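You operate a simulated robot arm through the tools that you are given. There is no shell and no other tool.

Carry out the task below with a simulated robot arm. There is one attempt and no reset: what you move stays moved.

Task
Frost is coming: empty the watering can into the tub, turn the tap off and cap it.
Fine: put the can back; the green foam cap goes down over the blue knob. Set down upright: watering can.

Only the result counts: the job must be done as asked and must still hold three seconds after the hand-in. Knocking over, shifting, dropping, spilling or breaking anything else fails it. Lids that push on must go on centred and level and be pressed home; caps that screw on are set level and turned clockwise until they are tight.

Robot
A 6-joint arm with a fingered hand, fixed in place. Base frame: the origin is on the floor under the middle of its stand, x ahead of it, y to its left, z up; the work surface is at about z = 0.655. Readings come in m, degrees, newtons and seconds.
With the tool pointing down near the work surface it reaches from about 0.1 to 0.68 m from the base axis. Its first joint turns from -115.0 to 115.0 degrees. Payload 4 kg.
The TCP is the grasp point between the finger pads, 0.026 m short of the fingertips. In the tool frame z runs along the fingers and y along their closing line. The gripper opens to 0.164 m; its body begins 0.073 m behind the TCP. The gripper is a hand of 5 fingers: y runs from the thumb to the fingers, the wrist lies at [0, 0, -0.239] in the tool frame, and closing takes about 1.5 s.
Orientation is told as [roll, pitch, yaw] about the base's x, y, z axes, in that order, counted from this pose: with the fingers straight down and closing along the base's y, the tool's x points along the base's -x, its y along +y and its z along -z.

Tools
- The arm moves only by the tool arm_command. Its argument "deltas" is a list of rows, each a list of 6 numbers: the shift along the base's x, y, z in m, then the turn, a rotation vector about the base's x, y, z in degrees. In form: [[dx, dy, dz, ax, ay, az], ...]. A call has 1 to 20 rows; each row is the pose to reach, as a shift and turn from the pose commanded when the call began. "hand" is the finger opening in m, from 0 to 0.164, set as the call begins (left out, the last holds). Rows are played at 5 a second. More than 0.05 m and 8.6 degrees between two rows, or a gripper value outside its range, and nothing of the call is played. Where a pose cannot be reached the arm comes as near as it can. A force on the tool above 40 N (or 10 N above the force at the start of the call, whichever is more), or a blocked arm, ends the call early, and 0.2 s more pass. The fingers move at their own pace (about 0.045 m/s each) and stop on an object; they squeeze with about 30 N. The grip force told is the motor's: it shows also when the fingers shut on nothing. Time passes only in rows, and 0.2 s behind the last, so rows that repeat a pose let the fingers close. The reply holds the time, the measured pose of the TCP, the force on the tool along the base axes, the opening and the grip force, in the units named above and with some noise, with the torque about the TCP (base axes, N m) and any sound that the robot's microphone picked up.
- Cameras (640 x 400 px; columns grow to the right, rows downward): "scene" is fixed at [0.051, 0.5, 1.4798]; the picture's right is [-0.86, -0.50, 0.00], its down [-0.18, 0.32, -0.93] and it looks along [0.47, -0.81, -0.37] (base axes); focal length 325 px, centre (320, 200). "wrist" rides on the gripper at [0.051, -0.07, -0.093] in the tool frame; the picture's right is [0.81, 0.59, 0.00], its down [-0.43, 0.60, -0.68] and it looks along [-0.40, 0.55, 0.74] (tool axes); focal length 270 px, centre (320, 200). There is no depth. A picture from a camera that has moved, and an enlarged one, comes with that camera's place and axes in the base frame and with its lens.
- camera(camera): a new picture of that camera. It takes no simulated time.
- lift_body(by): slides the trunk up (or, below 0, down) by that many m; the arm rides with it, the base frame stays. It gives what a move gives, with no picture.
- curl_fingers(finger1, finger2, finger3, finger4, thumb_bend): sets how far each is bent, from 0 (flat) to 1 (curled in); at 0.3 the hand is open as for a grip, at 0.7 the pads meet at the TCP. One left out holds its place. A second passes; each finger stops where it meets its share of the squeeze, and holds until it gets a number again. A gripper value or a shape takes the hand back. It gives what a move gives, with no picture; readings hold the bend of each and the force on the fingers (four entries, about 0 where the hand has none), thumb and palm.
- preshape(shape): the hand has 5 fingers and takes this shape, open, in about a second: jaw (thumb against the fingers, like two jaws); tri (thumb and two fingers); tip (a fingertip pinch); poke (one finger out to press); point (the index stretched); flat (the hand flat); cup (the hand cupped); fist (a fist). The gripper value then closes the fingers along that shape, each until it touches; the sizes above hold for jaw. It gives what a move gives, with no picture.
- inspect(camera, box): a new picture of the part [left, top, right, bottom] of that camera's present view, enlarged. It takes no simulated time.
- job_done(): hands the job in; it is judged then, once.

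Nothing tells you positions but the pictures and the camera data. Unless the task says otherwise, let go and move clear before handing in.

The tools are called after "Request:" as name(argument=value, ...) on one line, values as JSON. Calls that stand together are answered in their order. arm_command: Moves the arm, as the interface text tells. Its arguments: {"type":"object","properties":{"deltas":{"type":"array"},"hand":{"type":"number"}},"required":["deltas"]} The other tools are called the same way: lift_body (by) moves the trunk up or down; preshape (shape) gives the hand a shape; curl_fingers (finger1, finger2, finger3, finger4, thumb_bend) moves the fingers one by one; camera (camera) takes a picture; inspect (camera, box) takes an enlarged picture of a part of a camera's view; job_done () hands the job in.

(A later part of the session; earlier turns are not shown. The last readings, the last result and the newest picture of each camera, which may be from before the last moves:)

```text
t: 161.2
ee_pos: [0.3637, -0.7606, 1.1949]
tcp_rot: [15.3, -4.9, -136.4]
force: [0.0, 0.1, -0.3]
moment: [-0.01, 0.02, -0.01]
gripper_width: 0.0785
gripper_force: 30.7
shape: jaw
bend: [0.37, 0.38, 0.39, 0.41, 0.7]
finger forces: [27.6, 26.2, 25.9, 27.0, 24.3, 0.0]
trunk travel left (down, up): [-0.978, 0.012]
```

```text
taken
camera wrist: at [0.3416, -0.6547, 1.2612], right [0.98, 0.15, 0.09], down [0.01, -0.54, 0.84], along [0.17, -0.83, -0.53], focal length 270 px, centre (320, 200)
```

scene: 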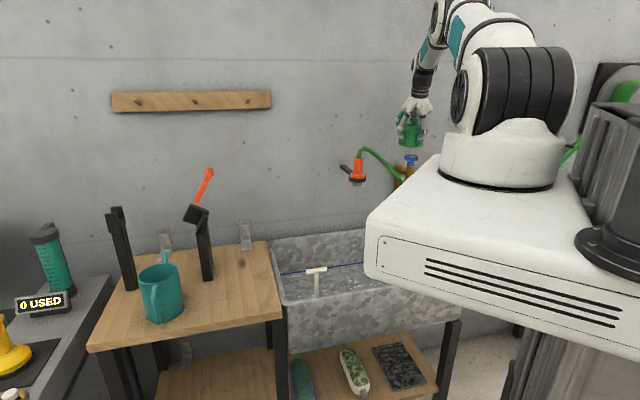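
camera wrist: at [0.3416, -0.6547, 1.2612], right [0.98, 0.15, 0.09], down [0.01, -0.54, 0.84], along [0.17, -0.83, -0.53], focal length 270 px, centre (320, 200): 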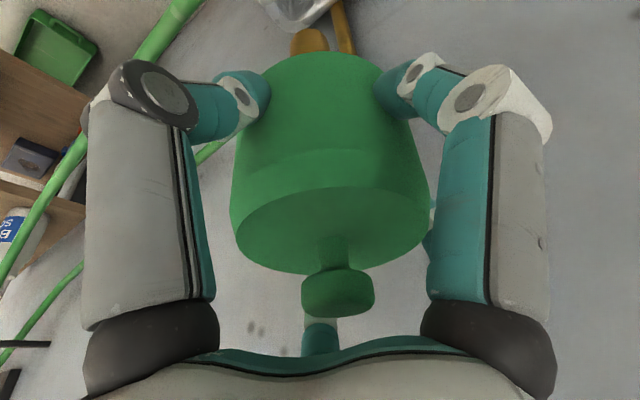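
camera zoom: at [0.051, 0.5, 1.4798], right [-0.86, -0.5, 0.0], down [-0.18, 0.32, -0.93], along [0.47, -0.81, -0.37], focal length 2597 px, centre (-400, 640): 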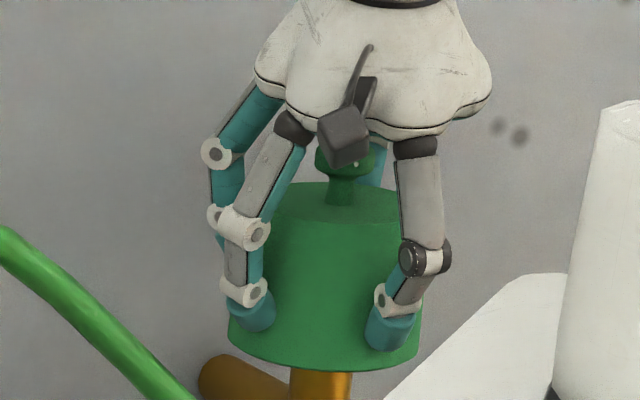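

Still no contact, with the knob about 2 cm inside. I'll continue down in small steps.

Request:
arm_command(deltas=[[0, 0, -0.004, 0, 0, 0], [0, 0, -0.008, 0, 0, 0], [0, 0, -0.012, 0, 0, 0], [0, 0, -0.016, 0, 0, 0], [0, 0, -0.02, 0, 0, 0], [0, 0, -0.02, 0, 0, 0]])

Request:
inspect(camera="scene", box=[390, 120, 430, 170])

```text
t: 162.6
ee_pos: [0.3649, -0.7599, 1.1749]
tcp_rot: [15.2, -5.0, -136.5]
force: [-0.1, -0.5, -1.2]
moment: [-0.03, -0.02, 0.01]
gripper_width: 0.0786
gripper_force: 30.0
shape: jaw
bend: [0.37, 0.38, 0.39, 0.41, 0.7]
finger forces: [27.6, 26.2, 25.9, 27.1, 24.2, 0.1]
trunk travel left (down, up): [-0.978, 0.012]
```

```text
8.00 times, centred on (410, 145) of scene
camera zoom: at [0.051, 0.5, 1.4798], right [-0.86, -0.5, 0.0], down [-0.18, 0.32, -0.93], along [0.47, -0.81, -0.37], focal length 2597 px, centre (-400, 640)
```

zoom: 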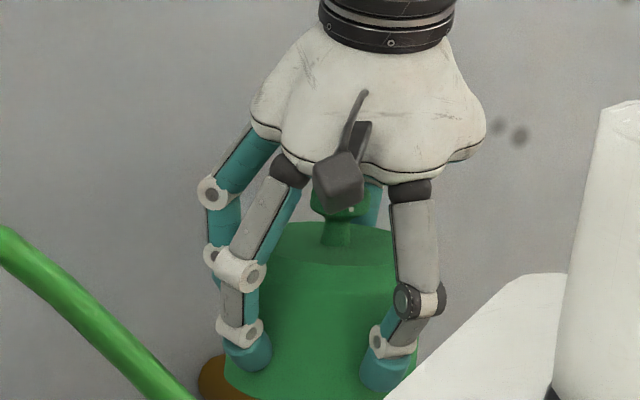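

Still free, with the knob some 4 cm inside. I'll keep going down gently, expecting contact soon.

Request:
arm_command(deltas=[[0, 0, -0.003, 0, 0, 0], [0, 0, -0.006, 0, 0, 0], [0, 0, -0.009, 0, 0, 0], [0, 0, -0.012, 0, 0, 0], [0, 0, -0.012, 0, 0, 0]])

Request:
camera(camera="scene")

Request:
inspect(camera="scene", box=[380, 130, 440, 190])

```text
t: 163.8
ee_pos: [0.3645, -0.7595, 1.1626]
tcp_rot: [15.5, -4.9, -136.5]
force: [-0.5, -0.7, -0.1]
moment: [0.0, 0.03, -0.01]
gripper_width: 0.0786
gripper_force: 30.4
shape: jaw
bend: [0.37, 0.38, 0.39, 0.41, 0.7]
finger forces: [27.5, 26.2, 25.8, 27.1, 24.3, 0.0]
trunk travel left (down, up): [-0.978, 0.012]
```

```text
taken
```

scene: 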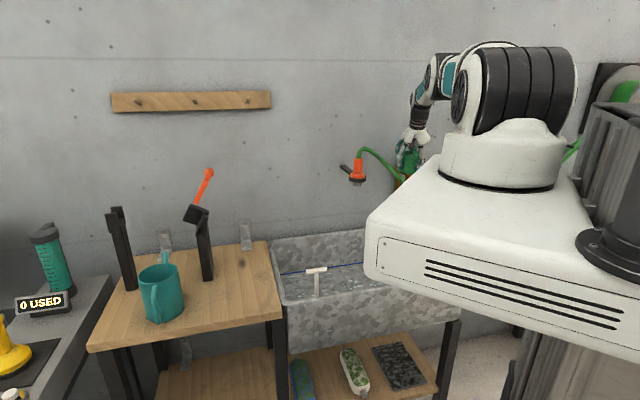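

```text
6.67 times, centred on (410, 160) of scene
camera zoom: at [0.051, 0.5, 1.4798], right [-0.86, -0.5, 0.0], down [-0.18, 0.32, -0.93], along [0.47, -0.81, -0.37], focal length 2164 px, centre (-280, 467)
```

zoom: 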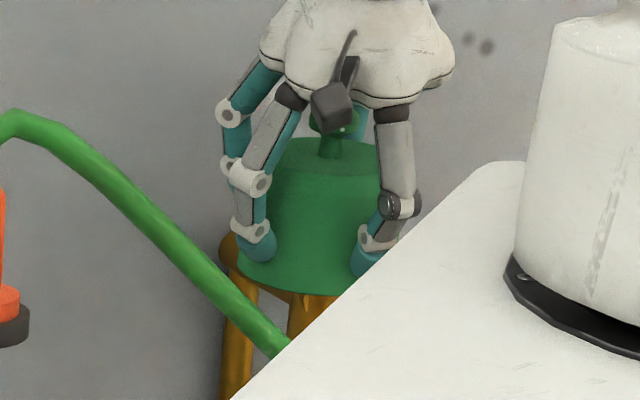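

The cap's top is now only about 1 cm above the knob's top, so contact should be very close. I'll continue in millimetre steps.

Request:
arm_command(deltas=[[0, 0, -0.002, 0, 0, 0], [0, 0, -0.004, 0, 0, 0], [0, 0, -0.006, 0, 0, 0], [0, 0, -0.006, 0, 0, 0]])

```text
t: 164.8
ee_pos: [0.3624, -0.7597, 1.1594]
tcp_rot: [15.6, -5.0, -136.5]
force: [2.3, -0.7, 12.0]
moment: [-0.39, -0.45, 0.03]
gripper_width: 0.0785
gripper_force: 29.7
shape: jaw
bend: [0.37, 0.37, 0.39, 0.41, 0.7]
finger forces: [28.0, 28.3, 27.9, 27.6, 23.5, 0.1]
trunk travel left (down, up): [-0.978, 0.012]
```

Contact: about 12 N up, and the torque places it at the cap's rim on the pipe side, not at the centre, so the slot isn't quite on the pipe yet. I'll ease up, turn the cap 3° and try again.

Request:
arm_command(deltas=[[0, 0, 0.003, 0, 0, 0], [0, 0, 0.004, 0, 0, 3], [0, 0, 0.002, 0, 0, 3], [0, 0, 0, 0, 0, 3], [0, 0, -0.001, 0, 0, 3]])

```text
t: 166.0
ee_pos: [0.3618, -0.7603, 1.1579]
tcp_rot: [15.5, -5.0, -133.6]
force: [-1.5, -0.8, 13.9]
moment: [-0.48, -0.46, -0.04]
gripper_width: 0.0785
gripper_force: 29.7
shape: jaw
bend: [0.37, 0.37, 0.39, 0.41, 0.7]
finger forces: [27.5, 28.3, 28.5, 29.9, 24.2, 0.0]
trunk travel left (down, up): [-0.978, 0.012]
```

The contact is still at the rim over the pipe. I'll search in small turns, lifting slightly each time, and watch for the force to vanish when the slot finds the pipe.

Request:
arm_command(deltas=[[0, 0, 0.004, 0, 0, 0], [0, 0, 0.004, 0, 0, 3], [0, 0, 0.002, 0, 0, 3], [0, 0, 0, 0, 0, 3]])

Request:
arm_command(deltas=[[0, 0, 0.004, 0, 0, 0], [0, 0, 0.004, 0, 0, -4], [0, 0, 0.004, 0, 0, -9], [0, 0, 0.002, 0, 0, -9], [0, 0, 0, 0, 0, -9]])

```text
t: 167.0
ee_pos: [0.3613, -0.76, 1.1592]
tcp_rot: [15.5, -5.0, -130.6]
force: [-5.0, 0.2, 14.9]
moment: [-0.45, -0.24, -0.22]
gripper_width: 0.0783
gripper_force: 30.5
shape: jaw
bend: [0.37, 0.37, 0.39, 0.41, 0.7]
finger forces: [27.4, 27.2, 28.4, 31.8, 25.2, 0.0]
trunk travel left (down, up): [-0.978, 0.012]
```

```text
t: 168.2
ee_pos: [0.3654, -0.7605, 1.1578]
tcp_rot: [15.6, -5.1, -139.5]
force: [2.2, 4.9, 13.5]
moment: [-0.28, -0.6, 0.27]
gripper_width: 0.0784
gripper_force: 30.0
shape: jaw
bend: [0.37, 0.37, 0.39, 0.41, 0.7]
finger forces: [32.1, 29.3, 27.7, 27.7, 25.3, 0.1]
trunk travel left (down, up): [-0.978, 0.012]
```

Turning either way now meets a side torque, with zero near yaw -135°, so the pipe is already inside the slot. I'll centre the turn there and press a bit harder to see whether the cap goes further.

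Request:
arm_command(deltas=[[0, 0, 0.003, 0, 0, 2], [0, 0, 0.003, 0, 0, 4.3], [0, 0, 0.001, 0, 0, 4.3], [0, 0, -0.001, 0, 0, 4.3], [0, 0, -0.002, 0, 0, 4.3]])

Request:
inspect(camera="scene", box=[380, 130, 440, 190])

Request:
inspect(camera="wrist", box=[220, 0, 440, 140])

```text
t: 169.4
ee_pos: [0.3637, -0.7604, 1.1583]
tcp_rot: [15.7, -5.1, -135.3]
force: [-0.3, -0.2, 21.7]
moment: [-0.45, -0.47, -0.03]
gripper_width: 0.0783
gripper_force: 30.0
shape: jaw
bend: [0.37, 0.37, 0.39, 0.41, 0.7]
finger forces: [28.8, 29.0, 30.0, 30.3, 23.6, 0.1]
trunk travel left (down, up): [-0.978, 0.012]
```

```text
6.67 times, centred on (410, 160) of scene
camera zoom: at [0.051, 0.5, 1.4798], right [-0.86, -0.5, 0.0], down [-0.18, 0.32, -0.93], along [0.47, -0.81, -0.37], focal length 2164 px, centre (-280, 467)
```

zoom: 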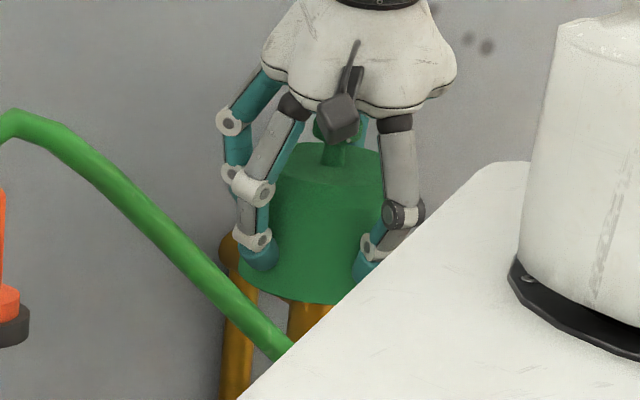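

```text
2.86 times, centred on (330, 70) of wrist
camera zoom: at [0.3387, -0.6547, 1.224], right [0.98, 0.17, 0.09], down [0.02, -0.53, 0.85], along [0.19, -0.83, -0.52], focal length 772 px, centre (291, 571)
```

zoom: 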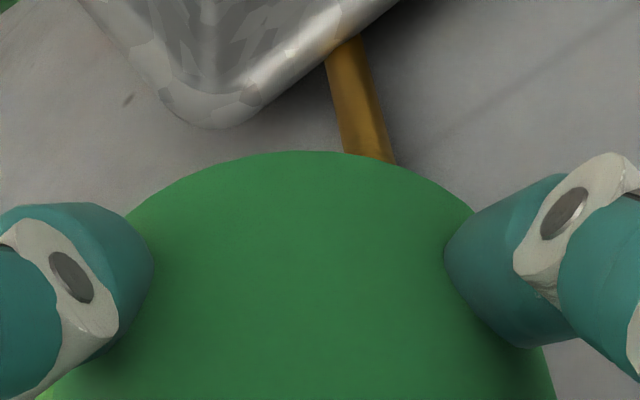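

Now the push is 22 N and its centre has moved onto the knob, with no side force and no further travel, so the cap seems to be bottoming out. I'll press once more, firmly, to make sure it's home.

Request:
arm_command(deltas=[[0, 0, -0.001, 0, 0, 0], [0, 0, -0.002, 0, 0, 0], [0, 0, -0.003, 0, 0, 0], [0, 0, -0.003, 0, 0, 0]])

Request:
inspect(camera="scene", box=[380, 130, 440, 190])

```text
t: 170.4
ee_pos: [0.3633, -0.7617, 1.158]
tcp_rot: [15.9, -5.1, -135.2]
force: [-2.1, -1.6, 32.7]
moment: [-0.39, -0.36, -0.01]
gripper_width: 0.0782
gripper_force: 30.3
shape: jaw
bend: [0.37, 0.37, 0.39, 0.41, 0.7]
finger forces: [29.6, 29.8, 30.8, 32.1, 24.8, 0.0]
trunk travel left (down, up): [-0.978, 0.012]
```

```text
6.67 times, centred on (410, 160) of scene
camera zoom: at [0.051, 0.5, 1.4798], right [-0.86, -0.5, 0.0], down [-0.18, 0.32, -0.93], along [0.47, -0.81, -0.37], focal length 2164 px, centre (-280, 467)
```

zoom: 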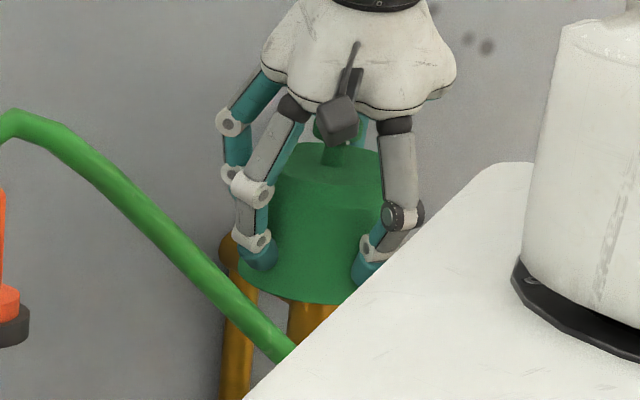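

The push is 33 N, now acting almost centrally, and the height no longer changes, so the cap is pressed home. I'll relieve the push and open the fingers.

Request:
arm_command(deltas=[[0, 0, 0.002, 0, 0, 0], [0, 0, 0.004, 0, 0, 0], [0, 0, 0.0055, 0, 0, 0], [0, 0, 0.0055, 0, 0, 0]])

Request:
arm_command(deltas=[[0, 0, 0, 0, 0, 0], [0, 0, 0, 0, 0, 0], [0, 0, 0, 0, 0, 0], [0, 0, 0, 0, 0, 0], [0, 0, 0, 0, 0, 0], [0, 0, 0, 0, 0, 0], [0, 0, 0, 0, 0, 0]], hand=0.14)

Request:
inspect(camera="scene", box=[380, 130, 440, 190])

Request:
camera(camera="wrist")

```text
t: 171.4
ee_pos: [0.3632, -0.7594, 1.1583]
tcp_rot: [15.5, -5.0, -135.3]
force: [-1.6, -5.0, 18.4]
moment: [-0.6, -0.46, -0.13]
gripper_width: 0.0782
gripper_force: 29.9
shape: jaw
bend: [0.37, 0.37, 0.39, 0.41, 0.7]
finger forces: [28.1, 29.4, 30.5, 32.1, 23.1, 0.0]
trunk travel left (down, up): [-0.978, 0.012]
```

```text
t: 173.0
ee_pos: [0.364, -0.7607, 1.1562]
tcp_rot: [15.4, -4.9, -135.3]
force: [0.1, 0.2, 0.0]
moment: [0.0, 0.02, 0.01]
gripper_width: 0.1398
gripper_force: 0.0
shape: jaw
bend: [0.26, 0.26, 0.26, 0.26, 0.42]
finger forces: [0.0, 0.0, 0.0, 0.0, 0.0, 0.1]
trunk travel left (down, up): [-0.978, 0.012]
```

```text
6.67 times, centred on (410, 160) of scene
camera zoom: at [0.051, 0.5, 1.4798], right [-0.86, -0.5, 0.0], down [-0.18, 0.32, -0.93], along [0.47, -0.81, -0.37], focal length 2164 px, centre (-280, 467)
```

zoom: 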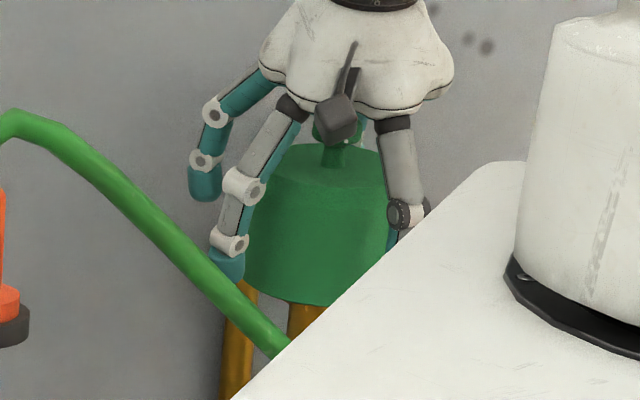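

```text
taken
camera wrist: at [0.34, -0.6551, 1.2232], right [0.98, 0.17, 0.09], down [0.02, -0.53, 0.84], along [0.19, -0.83, -0.53], focal length 270 px, centre (320, 200)
```

wrist: 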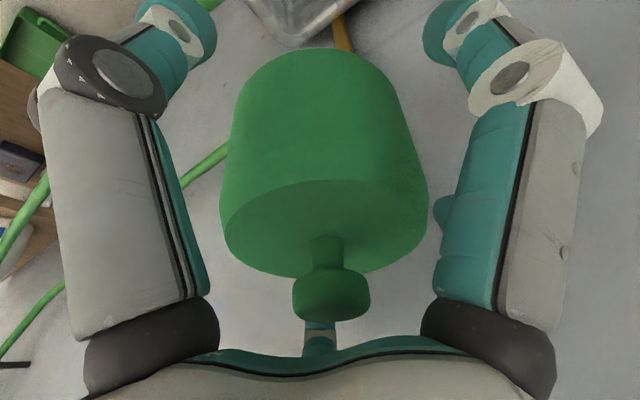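

The cap stays in place on the tap and the fingers are clear. I'll withdraw straight up.

Request:
arm_command(deltas=[[0, 0, 0.015, 0, 0, 0], [0, 0, 0.03, 0, 0, 0], [0, 0, 0.045, 0, 0, 0], [0, 0, 0.06, 0, 0, 0], [0, 0, 0.075, 0, 0, 0], [0, 0, 0.09, 0, 0, 0], [0, 0, 0.105, 0, 0, 0]])

Request:
inspect(camera="scene", box=[380, 120, 440, 190])

Request:
camera(camera="wrist")

```text
t: 174.6
ee_pos: [0.3636, -0.7603, 1.261]
tcp_rot: [15.5, -4.9, -135.2]
force: [-0.4, -0.5, -0.3]
moment: [0.0, -0.02, 0.03]
gripper_width: 0.1399
gripper_force: 0.0
shape: jaw
bend: [0.26, 0.26, 0.26, 0.26, 0.42]
finger forces: [0.0, 0.1, 0.0, 0.1, 0.0, 0.1]
trunk travel left (down, up): [-0.978, 0.012]
```

```text
5.71 times, centred on (410, 155) of scene
camera zoom: at [0.051, 0.5, 1.4798], right [-0.86, -0.5, 0.0], down [-0.18, 0.32, -0.93], along [0.47, -0.81, -0.37], focal length 1855 px, centre (-194, 457)
```

zoom: 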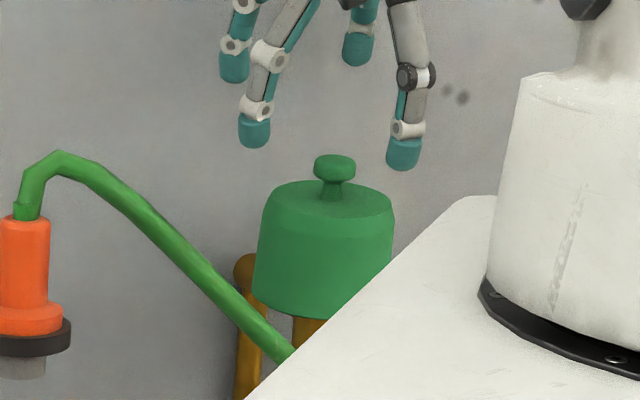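

```text
taken
camera wrist: at [0.3397, -0.6553, 1.328], right [0.98, 0.17, 0.09], down [0.02, -0.53, 0.84], along [0.19, -0.83, -0.53], focal length 270 px, centre (320, 200)
```

wrist: 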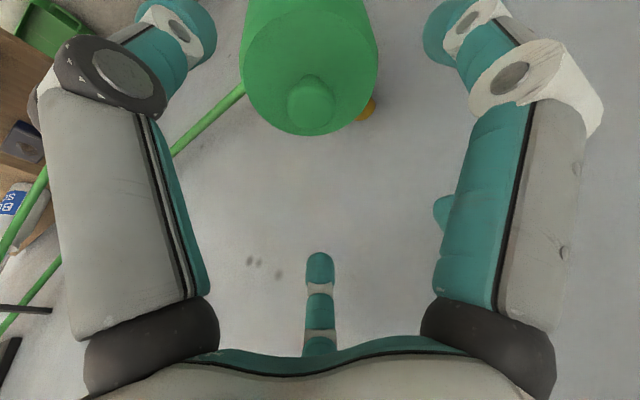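

The hand is clear above. I'll check closely that the cap sits level and centred.

Request:
inspect(camera="scene", box=[395, 140, 430, 180])

Request:
inspect(camera="wrist", box=[230, 0, 390, 150])

```text
10.00 times, centred on (412, 160) of scene
camera zoom: at [0.051, 0.5, 1.4798], right [-0.86, -0.5, 0.0], down [-0.18, 0.32, -0.93], along [0.47, -0.81, -0.37], focal length 3247 px, centre (-605, 600)
```

zoom: 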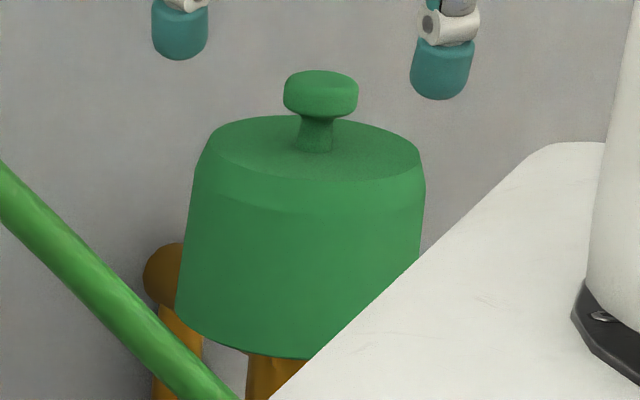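

```text
2.67 times, centred on (310, 75) of wrist
camera zoom: at [0.3397, -0.6553, 1.328], right [0.98, 0.17, 0.09], down [0.02, -0.53, 0.84], along [0.19, -0.83, -0.53], focal length 721 px, centre (347, 533)
```

zoom: 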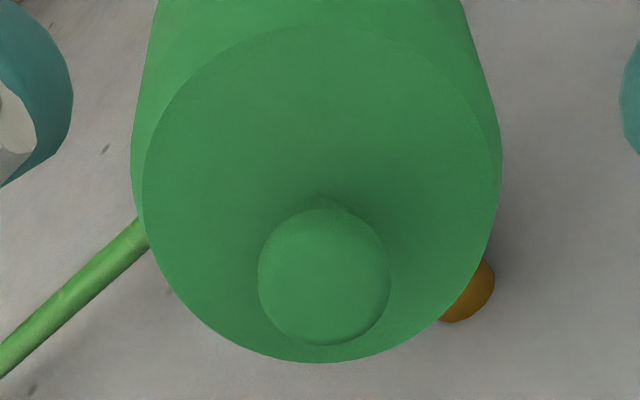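

The cap sits over the knob, but I want to confirm its centring and level more precisely. I'll back off and straighten the hand for a cleaner view.

Request:
arm_command(deltas=[[-0.005, 0.01, 0.025, 0, 0, 0], [-0.02, 0.035, 0.04, 4.8, 2.33, 0], [-0.037, 0.065, 0.045, 9.6, 4.67, 0], [-0.054, 0.1, 0.05, 14.4, 7.0, 0]])

Request:
camera(camera="wrist")

Request:
inspect(camera="scene", box=[395, 140, 430, 180])

```text
t: 175.6
ee_pos: [0.3087, -0.6579, 1.3096]
tcp_rot: [0.3, 0.4, -134.6]
force: [0.6, 0.6, -0.1]
moment: [-0.01, 0.02, -0.02]
gripper_width: 0.1398
gripper_force: 0.1
shape: jaw
bend: [0.26, 0.26, 0.26, 0.26, 0.42]
finger forces: [0.1, 0.1, 0.2, 0.0, 0.1, 0.0]
trunk travel left (down, up): [-0.978, 0.012]
```

```text
taken
camera wrist: at [0.2947, -0.5733, 1.4034], right [0.99, 0.16, 0.01], down [0.12, -0.73, 0.68], along [0.12, -0.67, -0.74], focal length 270 px, centre (320, 200)
```

wrist: 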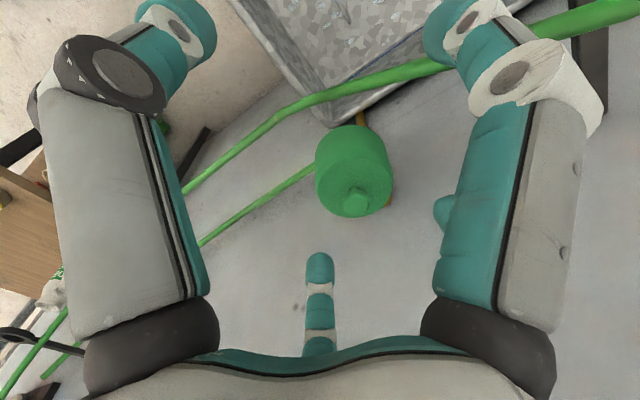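

```text
10.00 times, centred on (412, 160) of scene
camera zoom: at [0.051, 0.5, 1.4798], right [-0.86, -0.5, 0.0], down [-0.18, 0.32, -0.93], along [0.47, -0.81, -0.37], focal length 3247 px, centre (-605, 600)
```

zoom: 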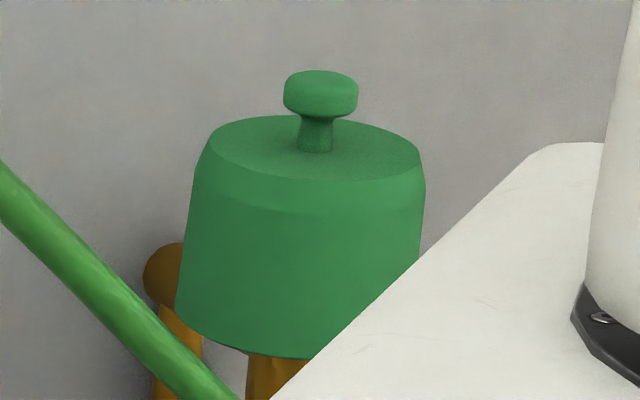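

Request:
inspect(camera="wrist", box=[290, 105, 420, 235])

```text
3.08 times, centred on (355, 170) of wrist
camera zoom: at [0.2947, -0.5733, 1.4034], right [0.99, 0.16, 0.01], down [0.12, -0.73, 0.68], along [0.12, -0.67, -0.74], focal length 832 px, centre (212, 292)
```

zoom: 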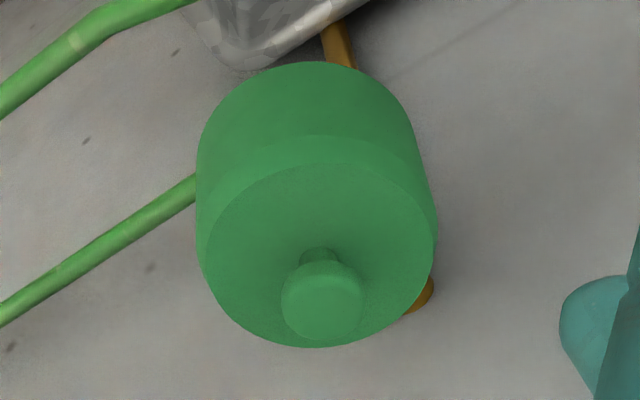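

The cap is level to about 1°, but it sits roughly 1 cm off the knob's axis, toward the robot. I'll re-grip it with a lean that gives more reach, shift it outward by that amount and press again.

Request:
arm_command(deltas=[[0.0138, -0.0242, -0.0025, -4.27, -2.08, 0], [0.0277, -0.0483, -0.005, -8.54, -4.17, 0], [0.0415, -0.0725, -0.0075, -12.81, -6.25, 0], [0.0553, -0.0966, -0.01, -17.08, -8.33, 0], [0.0553, -0.0966, -0.01, -17.08, -8.33, 0]])

Request:
camera(camera="wrist")

Request:
inspect(camera="scene", box=[375, 100, 445, 190])

```text
t: 176.8
ee_pos: [0.3654, -0.7568, 1.3027]
tcp_rot: [18.2, -5.9, -135.5]
force: [0.4, 0.1, -0.2]
moment: [-0.03, -0.05, 0.0]
gripper_width: 0.14
gripper_force: 0.1
shape: jaw
bend: [0.26, 0.26, 0.26, 0.26, 0.42]
finger forces: [0.1, 0.0, 0.0, 0.0, 0.0, 0.1]
trunk travel left (down, up): [-0.978, 0.012]
```

```text
taken
camera wrist: at [0.3403, -0.6482, 1.3632], right [0.98, 0.18, 0.1], down [0.0, -0.49, 0.87], along [0.21, -0.85, -0.48], focal length 270 px, centre (320, 200)
```

wrist: 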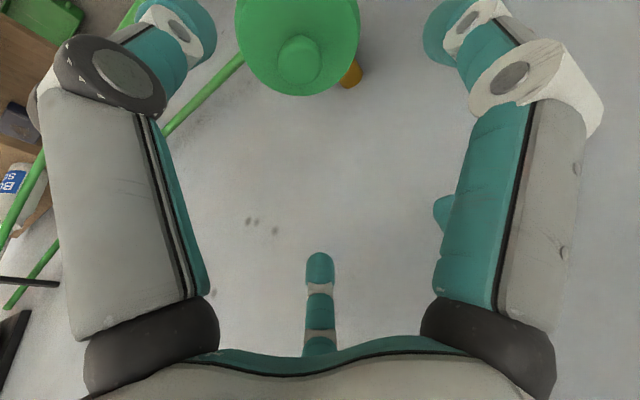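

```text
4.44 times, centred on (410, 145) of scene
camera zoom: at [0.051, 0.5, 1.4798], right [-0.86, -0.5, 0.0], down [-0.18, 0.32, -0.93], along [0.47, -0.81, -0.37], focal length 1443 px, centre (-80, 444)
```

zoom: 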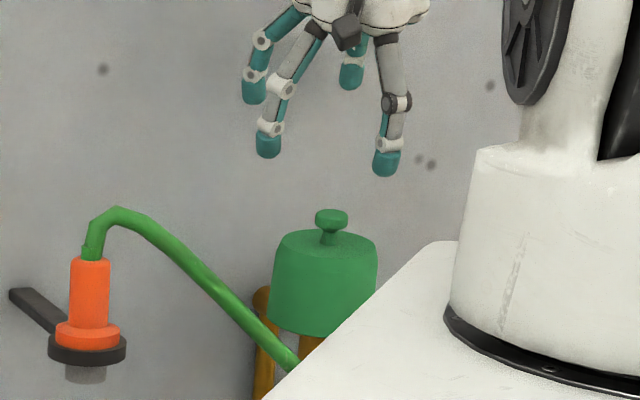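

The hand is above the cap. I'll centre it on the cap and come straight down around it.

Request:
arm_command(deltas=[[-0.0012, 0.0035, -0.02, 0, 0, 0], [-0.0012, 0.0035, -0.04, 0, 0, 0], [-0.0012, 0.0035, -0.06, 0, 0, 0], [-0.0012, 0.0035, -0.08, 0, 0, 0], [-0.0012, 0.0035, -0.1, 0, 0, 0], [-0.0012, 0.0035, -0.12, 0, 0, 0], [-0.0012, 0.0035, -0.135, 0, 0, 0], [-0.0012, 0.0035, -0.147, 0, 0, 0], [-0.0012, 0.0035, -0.147, 0, 0, 0]])

Request:
camera(camera="wrist")

Request:
inspect(camera="scene", box=[375, 110, 445, 200])

```text
t: 178.8
ee_pos: [0.3642, -0.7546, 1.1544]
tcp_rot: [18.1, -5.9, -135.5]
force: [-0.2, -0.5, 0.4]
moment: [0.04, -0.04, -0.02]
gripper_width: 0.1396
gripper_force: 0.1
shape: jaw
bend: [0.26, 0.26, 0.26, 0.26, 0.42]
finger forces: [0.0, 0.0, 0.1, 0.1, 0.0, 0.1]
trunk travel left (down, up): [-0.978, 0.012]
```

```text
taken
camera wrist: at [0.3386, -0.6456, 1.2147], right [0.98, 0.18, 0.1], down [0.0, -0.49, 0.87], along [0.21, -0.85, -0.48], focal length 270 px, centre (320, 200)
```

wrist: 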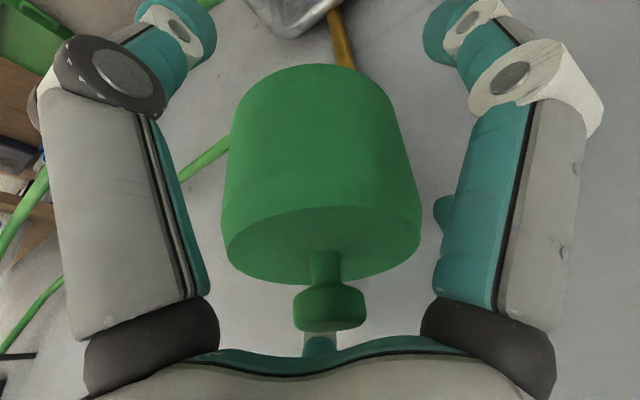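

```text
4.44 times, centred on (410, 155) of scene
camera zoom: at [0.051, 0.5, 1.4798], right [-0.86, -0.5, 0.0], down [-0.18, 0.32, -0.93], along [0.47, -0.81, -0.37], focal length 1443 px, centre (-80, 400)
```

zoom: 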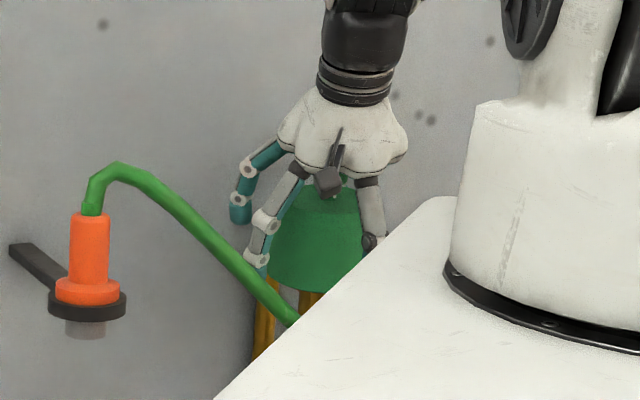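

The fingers surround the cap without touching. I'll close on it.

Request:
arm_command(deltas=[[0, 0, 0, 0, 0, 0], [0, 0, 0, 0, 0, 0], [0, 0, 0, 0, 0, 0], [0, 0, 0, 0, 0, 0], [0, 0, 0, 0, 0, 0], [0, 0, 0, 0, 0, 0], [0, 0, 0, 0, 0, 0], [0, 0, 0, 0, 0, 0]], hand=0.0)

Request:
camera(camera="wrist")

Request:
inspect(camera="scene", box=[385, 130, 440, 190])

```text
t: 180.6
ee_pos: [0.3643, -0.7544, 1.1538]
tcp_rot: [18.2, -5.8, -135.4]
force: [-0.3, -0.4, 1.3]
moment: [0.0, 0.02, -0.01]
gripper_width: 0.0799
gripper_force: 29.4
shape: jaw
bend: [0.39, 0.37, 0.37, 0.39, 0.7]
finger forces: [27.2, 26.6, 26.1, 27.1, 25.4, 0.2]
trunk travel left (down, up): [-0.978, 0.012]
```

```text
taken
camera wrist: at [0.3386, -0.6457, 1.2147], right [0.98, 0.18, 0.1], down [0.0, -0.49, 0.87], along [0.21, -0.85, -0.48], focal length 270 px, centre (320, 200)
```

wrist: 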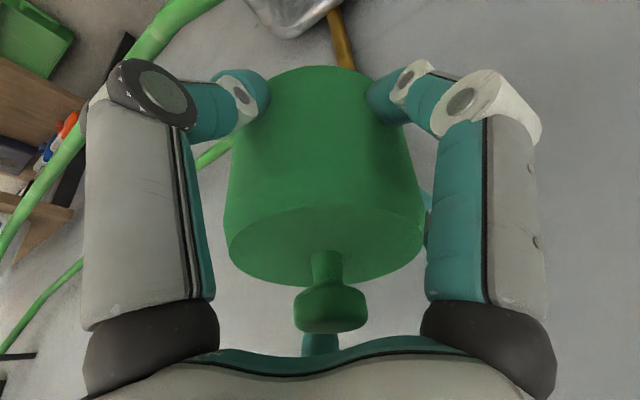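

```text
6.67 times, centred on (412, 160) of scene
camera zoom: at [0.051, 0.5, 1.4798], right [-0.86, -0.5, 0.0], down [-0.18, 0.32, -0.93], along [0.47, -0.81, -0.37], focal length 2164 px, centre (-297, 467)
```

zoom: 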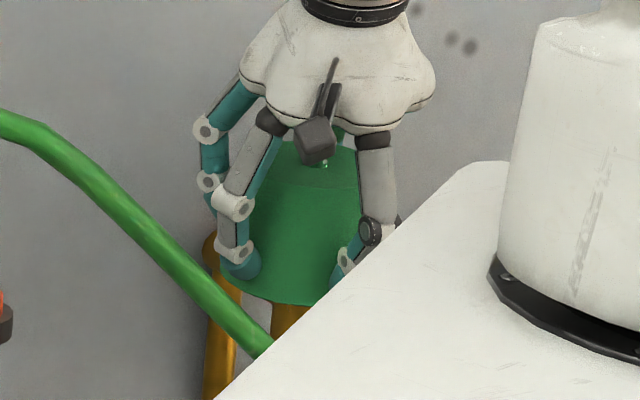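

The grip is even and the cap is undisturbed. I'll lift it 2 cm, shift it outward by about 11 mm, and lower it again.

Request:
arm_command(deltas=[[0, 0, 0.007, 0, 0, 0], [0, 0, 0.014, 0, 0, 0], [0, 0, 0.02, 0, 0, 0], [0.0028, -0.0053, 0.02, 0, 0, 0], [0.0055, -0.0105, 0.02, 0, 0, 0], [0.0055, -0.0105, 0.02, 0, 0, 0]])

Request:
camera(camera="wrist")

Request:
inspect(camera="scene", box=[390, 130, 430, 180])

```text
t: 182.0
ee_pos: [0.3689, -0.7648, 1.1746]
tcp_rot: [18.2, -5.9, -135.5]
force: [-1.4, 3.7, -0.1]
moment: [0.09, 0.07, 0.01]
gripper_width: 0.0798
gripper_force: 30.1
shape: jaw
bend: [0.39, 0.38, 0.37, 0.39, 0.7]
finger forces: [28.5, 26.3, 26.1, 27.5, 26.3, 0.1]
trunk travel left (down, up): [-0.978, 0.012]
```

```text
taken
camera wrist: at [0.3433, -0.6559, 1.2361], right [0.98, 0.18, 0.1], down [0.0, -0.5, 0.87], along [0.2, -0.85, -0.48], focal length 270 px, centre (320, 200)
```

wrist: 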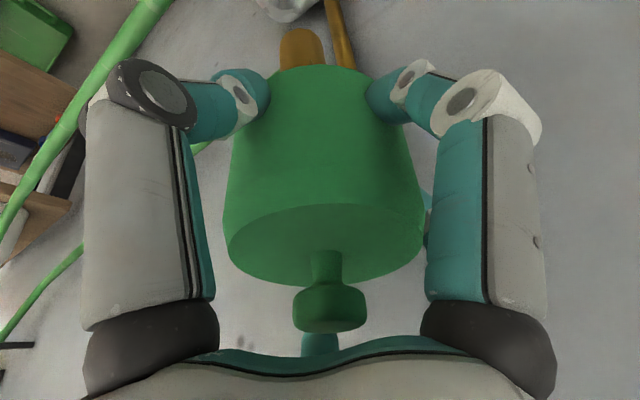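

```text
8.00 times, centred on (410, 155) of scene
camera zoom: at [0.051, 0.5, 1.4798], right [-0.86, -0.5, 0.0], down [-0.18, 0.32, -0.93], along [0.47, -0.81, -0.37], focal length 2597 px, centre (-400, 560)
```

zoom: 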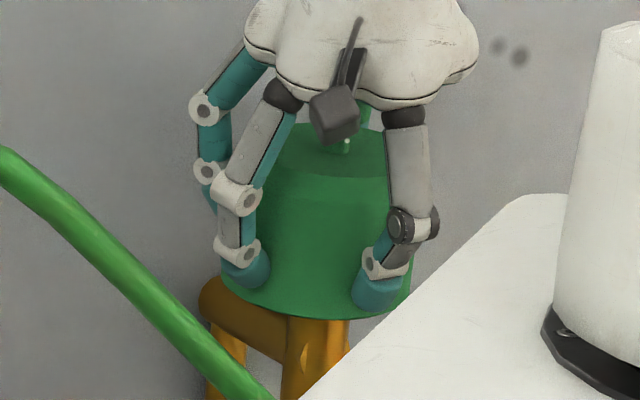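

A 4 N side force tells me the cap's inner wall is now touching the knob from the other side, so I've shifted it too far. I'll feel for the opposite contact and settle on the midpoint.

Request:
arm_command(deltas=[[-0.0028, 0.0053, 0, 0, 0, 0], [-0.0055, 0.0105, 0, 0, 0, 0], [-0.0074, 0.014, 0, 0, 0, 0], [-0.0074, 0.014, 0, 0, 0, 0]])

Request:
arm_command(deltas=[[-0.0019, 0.0035, 0, 0, 0, 0], [-0.0019, 0.0035, 0, 0, 0, 0]])

Request:
arm_command(deltas=[[-0.0014, 0.0027, 0, 0, 0, 0], [-0.0014, 0.0027, 0, 0, 0, 0]])

```text
t: 183.0
ee_pos: [0.3621, -0.7515, 1.1758]
tcp_rot: [18.1, -5.9, -135.5]
force: [-0.4, 0.0, -0.3]
moment: [-0.02, -0.02, 0.0]
gripper_width: 0.0795
gripper_force: 29.5
shape: jaw
bend: [0.39, 0.38, 0.37, 0.39, 0.7]
finger forces: [27.7, 27.0, 27.0, 27.4, 25.4, 0.0]
trunk travel left (down, up): [-0.978, 0.012]
```

```text
t: 183.6
ee_pos: [0.3616, -0.7485, 1.175]
tcp_rot: [18.3, -5.9, -135.5]
force: [6.0, -9.7, -0.5]
moment: [-0.15, -0.08, 0.03]
gripper_width: 0.0789
gripper_force: 29.8
shape: jaw
bend: [0.39, 0.37, 0.37, 0.39, 0.7]
finger forces: [26.5, 31.1, 31.4, 27.0, 24.6, 0.1]
trunk travel left (down, up): [-0.978, 0.012]
```

```text
t: 184.2
ee_pos: [0.3609, -0.7479, 1.1742]
tcp_rot: [18.3, -5.9, -135.5]
force: [11.6, -17.5, 2.8]
moment: [-0.35, -0.22, 0.1]
gripper_width: 0.0779
gripper_force: 30.0
shape: jaw
bend: [0.4, 0.37, 0.36, 0.39, 0.7]
finger forces: [25.3, 33.1, 33.1, 26.7, 23.0, 0.0]
trunk travel left (down, up): [-0.978, 0.012]
```

The free play runs from about -4.4 to +10.6 mm, so the true centre is 3 mm outward of where the cap first sat. I'll go to that midpoint and do the same check sideways.

Request:
arm_command(deltas=[[0.0033, -0.0063, 0, 0, 0, 0], [0.0065, -0.0125, 0, 0, 0, 0], [0.0065, -0.0125, 0, 0, 0, 0]])

Request:
arm_command(deltas=[[0.004, 0.0021, 0, 0, 0, 0], [0.0084, 0.0045, 0, 0, 0, 0], [0.0084, 0.0045, 0, 0, 0, 0]])

Request:
arm_command(deltas=[[-0.0044, -0.0023, 0, 0, 0, 0], [-0.0088, -0.0047, 0, 0, 0, 0], [-0.0132, -0.007, 0, 0, 0, 0], [-0.0168, -0.009, 0, 0, 0, 0], [-0.0168, -0.009, 0, 0, 0, 0]])

```text
t: 185.0
ee_pos: [0.3643, -0.7557, 1.1734]
tcp_rot: [18.1, -5.9, -135.5]
force: [0.1, 0.0, -0.4]
moment: [0.05, -0.03, 0.02]
gripper_width: 0.0779
gripper_force: 29.4
shape: jaw
bend: [0.4, 0.37, 0.37, 0.39, 0.7]
finger forces: [29.9, 27.4, 27.2, 27.9, 27.5, 0.0]
trunk travel left (down, up): [-0.978, 0.012]
```

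```text
t: 185.8
ee_pos: [0.3728, -0.7559, 1.1735]
tcp_rot: [18.3, -5.9, -135.6]
force: [-7.0, -2.4, 0.0]
moment: [-0.08, 0.1, -0.04]
gripper_width: 0.0787
gripper_force: 29.7
shape: jaw
bend: [0.4, 0.37, 0.37, 0.39, 0.7]
finger forces: [28.3, 27.2, 27.2, 31.1, 28.6, 0.0]
trunk travel left (down, up): [-0.978, 0.012]
```

```text
t: 187.0
ee_pos: [0.3573, -0.7608, 1.1736]
tcp_rot: [18.2, -5.7, -135.5]
force: [0.4, 0.6, -0.1]
moment: [0.03, -0.02, 0.0]
gripper_width: 0.0787
gripper_force: 30.3
shape: jaw
bend: [0.4, 0.37, 0.37, 0.39, 0.7]
finger forces: [30.5, 28.5, 27.0, 28.9, 27.1, 0.0]
trunk travel left (down, up): [-0.978, 0.012]
```

On this side contact came at about +7 mm, and there's none yet at -9.5 mm. I'll go a little further to find it.

Request:
arm_command(deltas=[[-0.0026, -0.0014, 0, 0, 0, 0], [-0.0026, -0.0014, 0, 0, 0, 0]])

Request:
arm_command(deltas=[[-0.0018, -0.0009, 0, 0, 0, 0], [-0.0018, -0.0009, 0, 0, 0, 0]])

```text
t: 187.6
ee_pos: [0.357, -0.7629, 1.1746]
tcp_rot: [18.3, -5.9, -135.4]
force: [8.8, 2.5, 0.5]
moment: [0.04, -0.14, 0.02]
gripper_width: 0.0784
gripper_force: 30.6
shape: jaw
bend: [0.39, 0.37, 0.37, 0.39, 0.7]
finger forces: [31.4, 30.9, 27.0, 26.9, 25.7, 0.0]
trunk travel left (down, up): [-0.978, 0.012]
```

```text
t: 188.2
ee_pos: [0.3554, -0.7622, 1.1737]
tcp_rot: [18.3, -6.0, -135.4]
force: [15.2, 5.4, 1.1]
moment: [0.11, -0.28, 0.04]
gripper_width: 0.0783
gripper_force: 29.8
shape: jaw
bend: [0.39, 0.37, 0.37, 0.4, 0.7]
finger forces: [32.0, 32.5, 26.9, 26.2, 22.8, 0.1]
trunk travel left (down, up): [-0.978, 0.012]
```

The sideways free play is -9.8 to +7.2 mm, so the centre is 1.3 mm off. I'll move to the tactile centre and lower the cap onto the knob.

Request:
arm_command(deltas=[[0.0058, 0.0031, 0, 0, 0, 0], [0.0116, 0.0061, 0, 0, 0, 0], [0.0116, 0.0061, 0, 0, 0, 0]])

Request:
arm_command(deltas=[[0, 0, -0.004, 0, 0, 0], [0, 0, -0.008, 0, 0, 0], [0, 0, -0.012, 0, 0, 0], [0, 0, -0.016, 0, 0, 0], [0, 0, -0.019, 0, 0, 0], [0, 0, -0.019, 0, 0, 0]])

```text
t: 189.0
ee_pos: [0.365, -0.7589, 1.1733]
tcp_rot: [18.1, -5.9, -135.5]
force: [0.0, -0.1, -0.7]
moment: [0.0, 0.01, 0.03]
gripper_width: 0.0785
gripper_force: 30.2
shape: jaw
bend: [0.39, 0.37, 0.37, 0.4, 0.7]
finger forces: [29.0, 28.5, 26.9, 30.4, 26.8, 0.1]
trunk travel left (down, up): [-0.978, 0.012]
```

```text
t: 190.4
ee_pos: [0.3641, -0.7578, 1.1557]
tcp_rot: [18.2, -5.9, -135.6]
force: [-0.6, 0.1, -0.5]
moment: [-0.01, -0.01, -0.02]
gripper_width: 0.0784
gripper_force: 29.9
shape: jaw
bend: [0.39, 0.37, 0.37, 0.4, 0.7]
finger forces: [29.3, 28.6, 26.9, 30.4, 26.9, 0.1]
trunk travel left (down, up): [-0.978, 0.012]
```

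No contact yet, and the rest height should be about 1.154. I'll continue down and press.

Request:
arm_command(deltas=[[0, 0, -0.002, 0, 0, 0], [0, 0, -0.004, 0, 0, 0], [0, 0, -0.004, 0, 0, 0]])

Request:
arm_command(deltas=[[0, 0, -0.002, 0, 0, 0], [0, 0, -0.004, 0, 0, 0], [0, 0, -0.004, 0, 0, 0]])

```text
t: 191.2
ee_pos: [0.3653, -0.7577, 1.1546]
tcp_rot: [18.4, -5.9, -135.4]
force: [-1.3, 0.8, 11.7]
moment: [0.16, 0.1, 0.01]
gripper_width: 0.0786
gripper_force: 30.1
shape: jaw
bend: [0.39, 0.37, 0.37, 0.4, 0.7]
finger forces: [29.2, 29.4, 28.2, 30.7, 27.9, 0.0]
trunk travel left (down, up): [-0.978, 0.012]
```

```text
t: 192.0
ee_pos: [0.3631, -0.7556, 1.1538]
tcp_rot: [18.6, -6.0, -135.5]
force: [0.1, 0.9, 27.9]
moment: [0.41, 0.26, 0.0]
gripper_width: 0.0786
gripper_force: 30.2
shape: jaw
bend: [0.39, 0.37, 0.37, 0.4, 0.7]
finger forces: [31.1, 31.8, 32.5, 31.3, 30.1, 0.0]
trunk travel left (down, up): [-0.978, 0.012]
```

The cap is pressed home again: 28 N, no side force or twist, and no further travel. I'll unload and release it.

Request:
arm_command(deltas=[[0, 0, 0.003, 0, 0, 0], [0, 0, 0.0055, 0, 0, 0], [0, 0, 0.0065, 0, 0, 0], [0, 0, 0.0065, 0, 0, 0]])

Request:
arm_command(deltas=[[0, 0, 0, 0, 0, 0], [0, 0, 0, 0, 0, 0], [0, 0, 0, 0, 0, 0], [0, 0, 0, 0, 0, 0], [0, 0, 0, 0, 0, 0], [0, 0, 0, 0, 0, 0], [0, 0, 0, 0, 0, 0]], hand=0.14)

Request:
camera(camera="wrist")

Request:
inspect(camera="scene", box=[385, 130, 440, 190])

```text
t: 193.0
ee_pos: [0.3638, -0.7565, 1.1535]
tcp_rot: [18.0, -5.8, -135.4]
force: [1.8, -1.5, 8.8]
moment: [0.14, 0.1, -0.02]
gripper_width: 0.0786
gripper_force: 30.1
shape: jaw
bend: [0.39, 0.37, 0.37, 0.4, 0.7]
finger forces: [30.1, 30.9, 30.1, 31.1, 28.0, 0.0]
trunk travel left (down, up): [-0.978, 0.012]
```

```text
t: 194.6
ee_pos: [0.3637, -0.7579, 1.153]
tcp_rot: [18.2, -5.8, -135.5]
force: [0.3, 0.4, 0.0]
moment: [0.01, -0.01, 0.0]
gripper_width: 0.14
gripper_force: 0.0
shape: jaw
bend: [0.26, 0.26, 0.26, 0.26, 0.42]
finger forces: [0.0, 0.0, 0.0, 0.0, 0.0, 0.0]
trunk travel left (down, up): [-0.978, 0.012]
```

```text
taken
camera wrist: at [0.3383, -0.6488, 1.2151], right [0.98, 0.18, 0.1], down [0.0, -0.49, 0.87], along [0.21, -0.85, -0.48], focal length 270 px, centre (320, 200)
```

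wrist: 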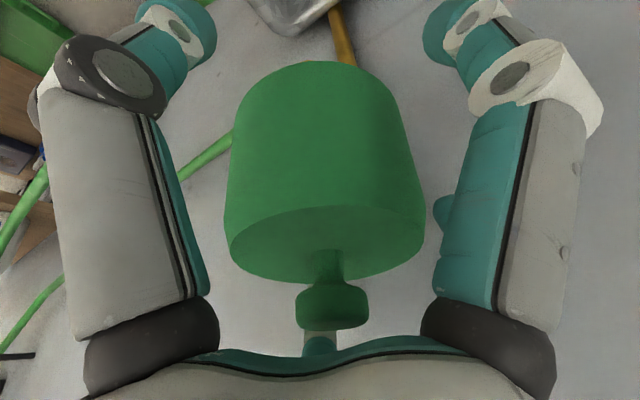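

```text
6.67 times, centred on (412, 160) of scene
camera zoom: at [0.051, 0.5, 1.4798], right [-0.86, -0.5, 0.0], down [-0.18, 0.32, -0.93], along [0.47, -0.81, -0.37], focal length 2164 px, centre (-297, 467)
```

zoom: 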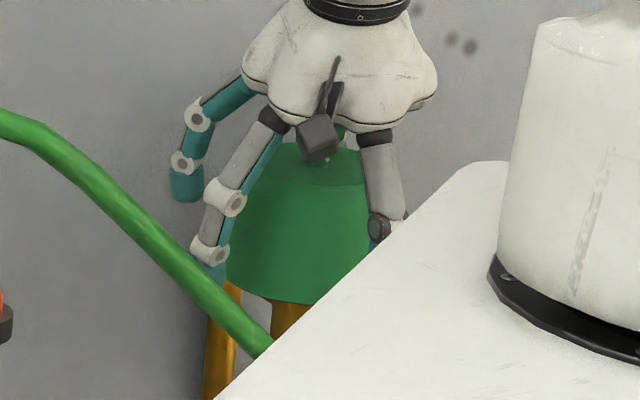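

The cap stays put after release. I'll withdraw straight up and check it.

Request:
arm_command(deltas=[[0, 0, 0.015, 0, 0, 0], [0, 0, 0.03, 0, 0, 0], [0, 0, 0.045, 0, 0, 0], [0, 0, 0.06, 0, 0, 0], [0, 0, 0.08, 0, 0, 0], [0, 0, 0.1, 0, 0, 0], [0, 0, 0.12, 0, 0, 0], [0, 0, 0.14, 0, 0, 0], [-0.01, 0.02, 0.15, 0, 0, 0]])

Request:
inspect(camera="scene", box=[395, 140, 430, 180])

Request:
camera(camera="wrist")

```text
t: 196.6
ee_pos: [0.3534, -0.7348, 1.3043]
tcp_rot: [18.3, -5.9, -135.4]
force: [-0.6, 1.5, -0.2]
moment: [-0.03, 0.0, 0.01]
gripper_width: 0.14
gripper_force: 0.1
shape: jaw
bend: [0.26, 0.26, 0.26, 0.26, 0.42]
finger forces: [0.0, 0.1, 0.1, 0.1, 0.0, 0.1]
trunk travel left (down, up): [-0.978, 0.012]
```

```text
10.00 times, centred on (412, 160) of scene
camera zoom: at [0.051, 0.5, 1.4798], right [-0.86, -0.5, 0.0], down [-0.18, 0.32, -0.93], along [0.47, -0.81, -0.37], focal length 3247 px, centre (-605, 600)
```

zoom: 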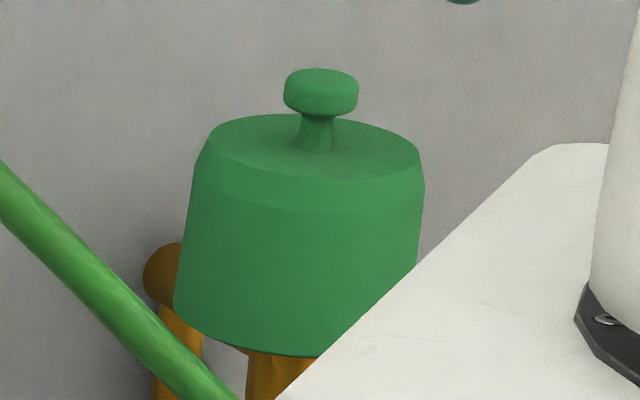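

```text
taken
camera wrist: at [0.3275, -0.6272, 1.3659], right [0.98, 0.18, 0.1], down [0.0, -0.49, 0.87], along [0.21, -0.85, -0.48], focal length 270 px, centre (320, 200)
```

wrist: 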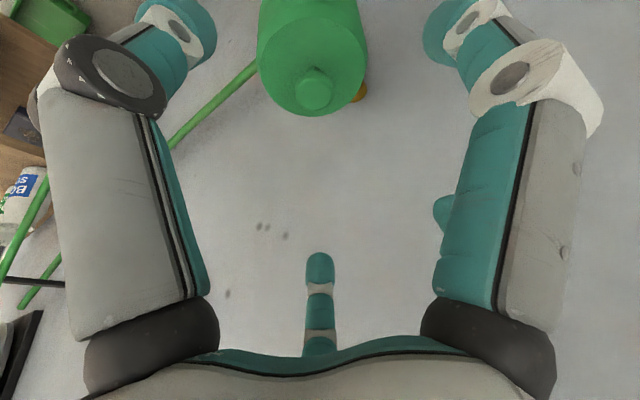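

The cap stands level on the tap. I'll take a last close look at it, and at the whole scene, before finishing.

Request:
inspect(camera="wrist", box=[240, 0, 400, 130])

Request:
camera(camera="scene")

Request:
inspect(camera="scene", box=[80, 200, 300, 350])

Request:
inspect(camera="scene", box=[270, 150, 440, 320])

```text
3.08 times, centred on (320, 65) of wrist
camera zoom: at [0.3275, -0.6272, 1.3659], right [0.98, 0.18, 0.1], down [0.0, -0.49, 0.87], along [0.21, -0.85, -0.48], focal length 832 px, centre (320, 615)
```

zoom: 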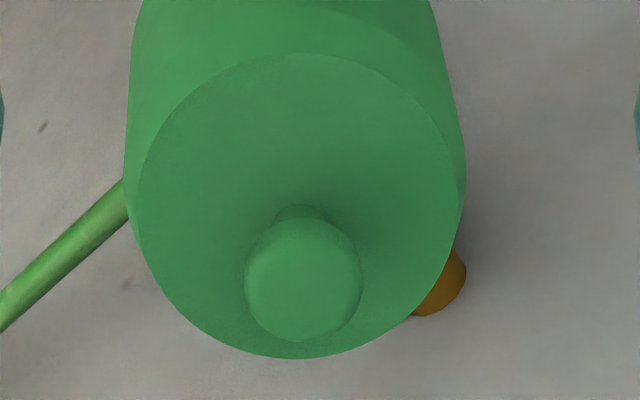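

```text
taken
```

scene: 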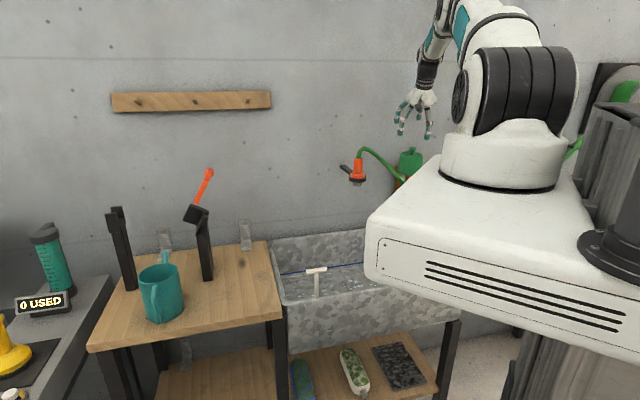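

```text
2.67 times, centred on (190, 275) of scene
camera zoom: at [0.051, 0.5, 1.4798], right [-0.86, -0.5, 0.0], down [-0.18, 0.32, -0.93], along [0.47, -0.81, -0.37], focal length 866 px, centre (667, 0)
```

zoom: 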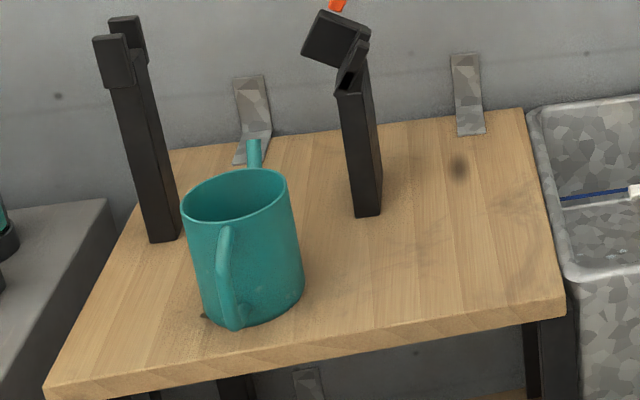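

```text
2.35 times, centred on (355, 235) of scene
camera zoom: at [0.051, 0.5, 1.4798], right [-0.86, -0.5, 0.0], down [-0.18, 0.32, -0.93], along [0.47, -0.81, -0.37], focal length 764 px, centre (238, 118)
```

zoom: 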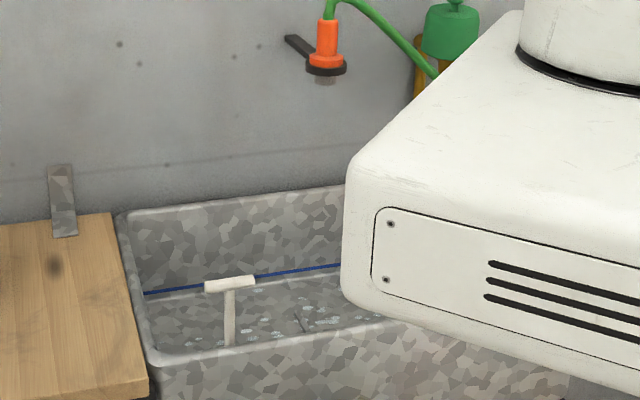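

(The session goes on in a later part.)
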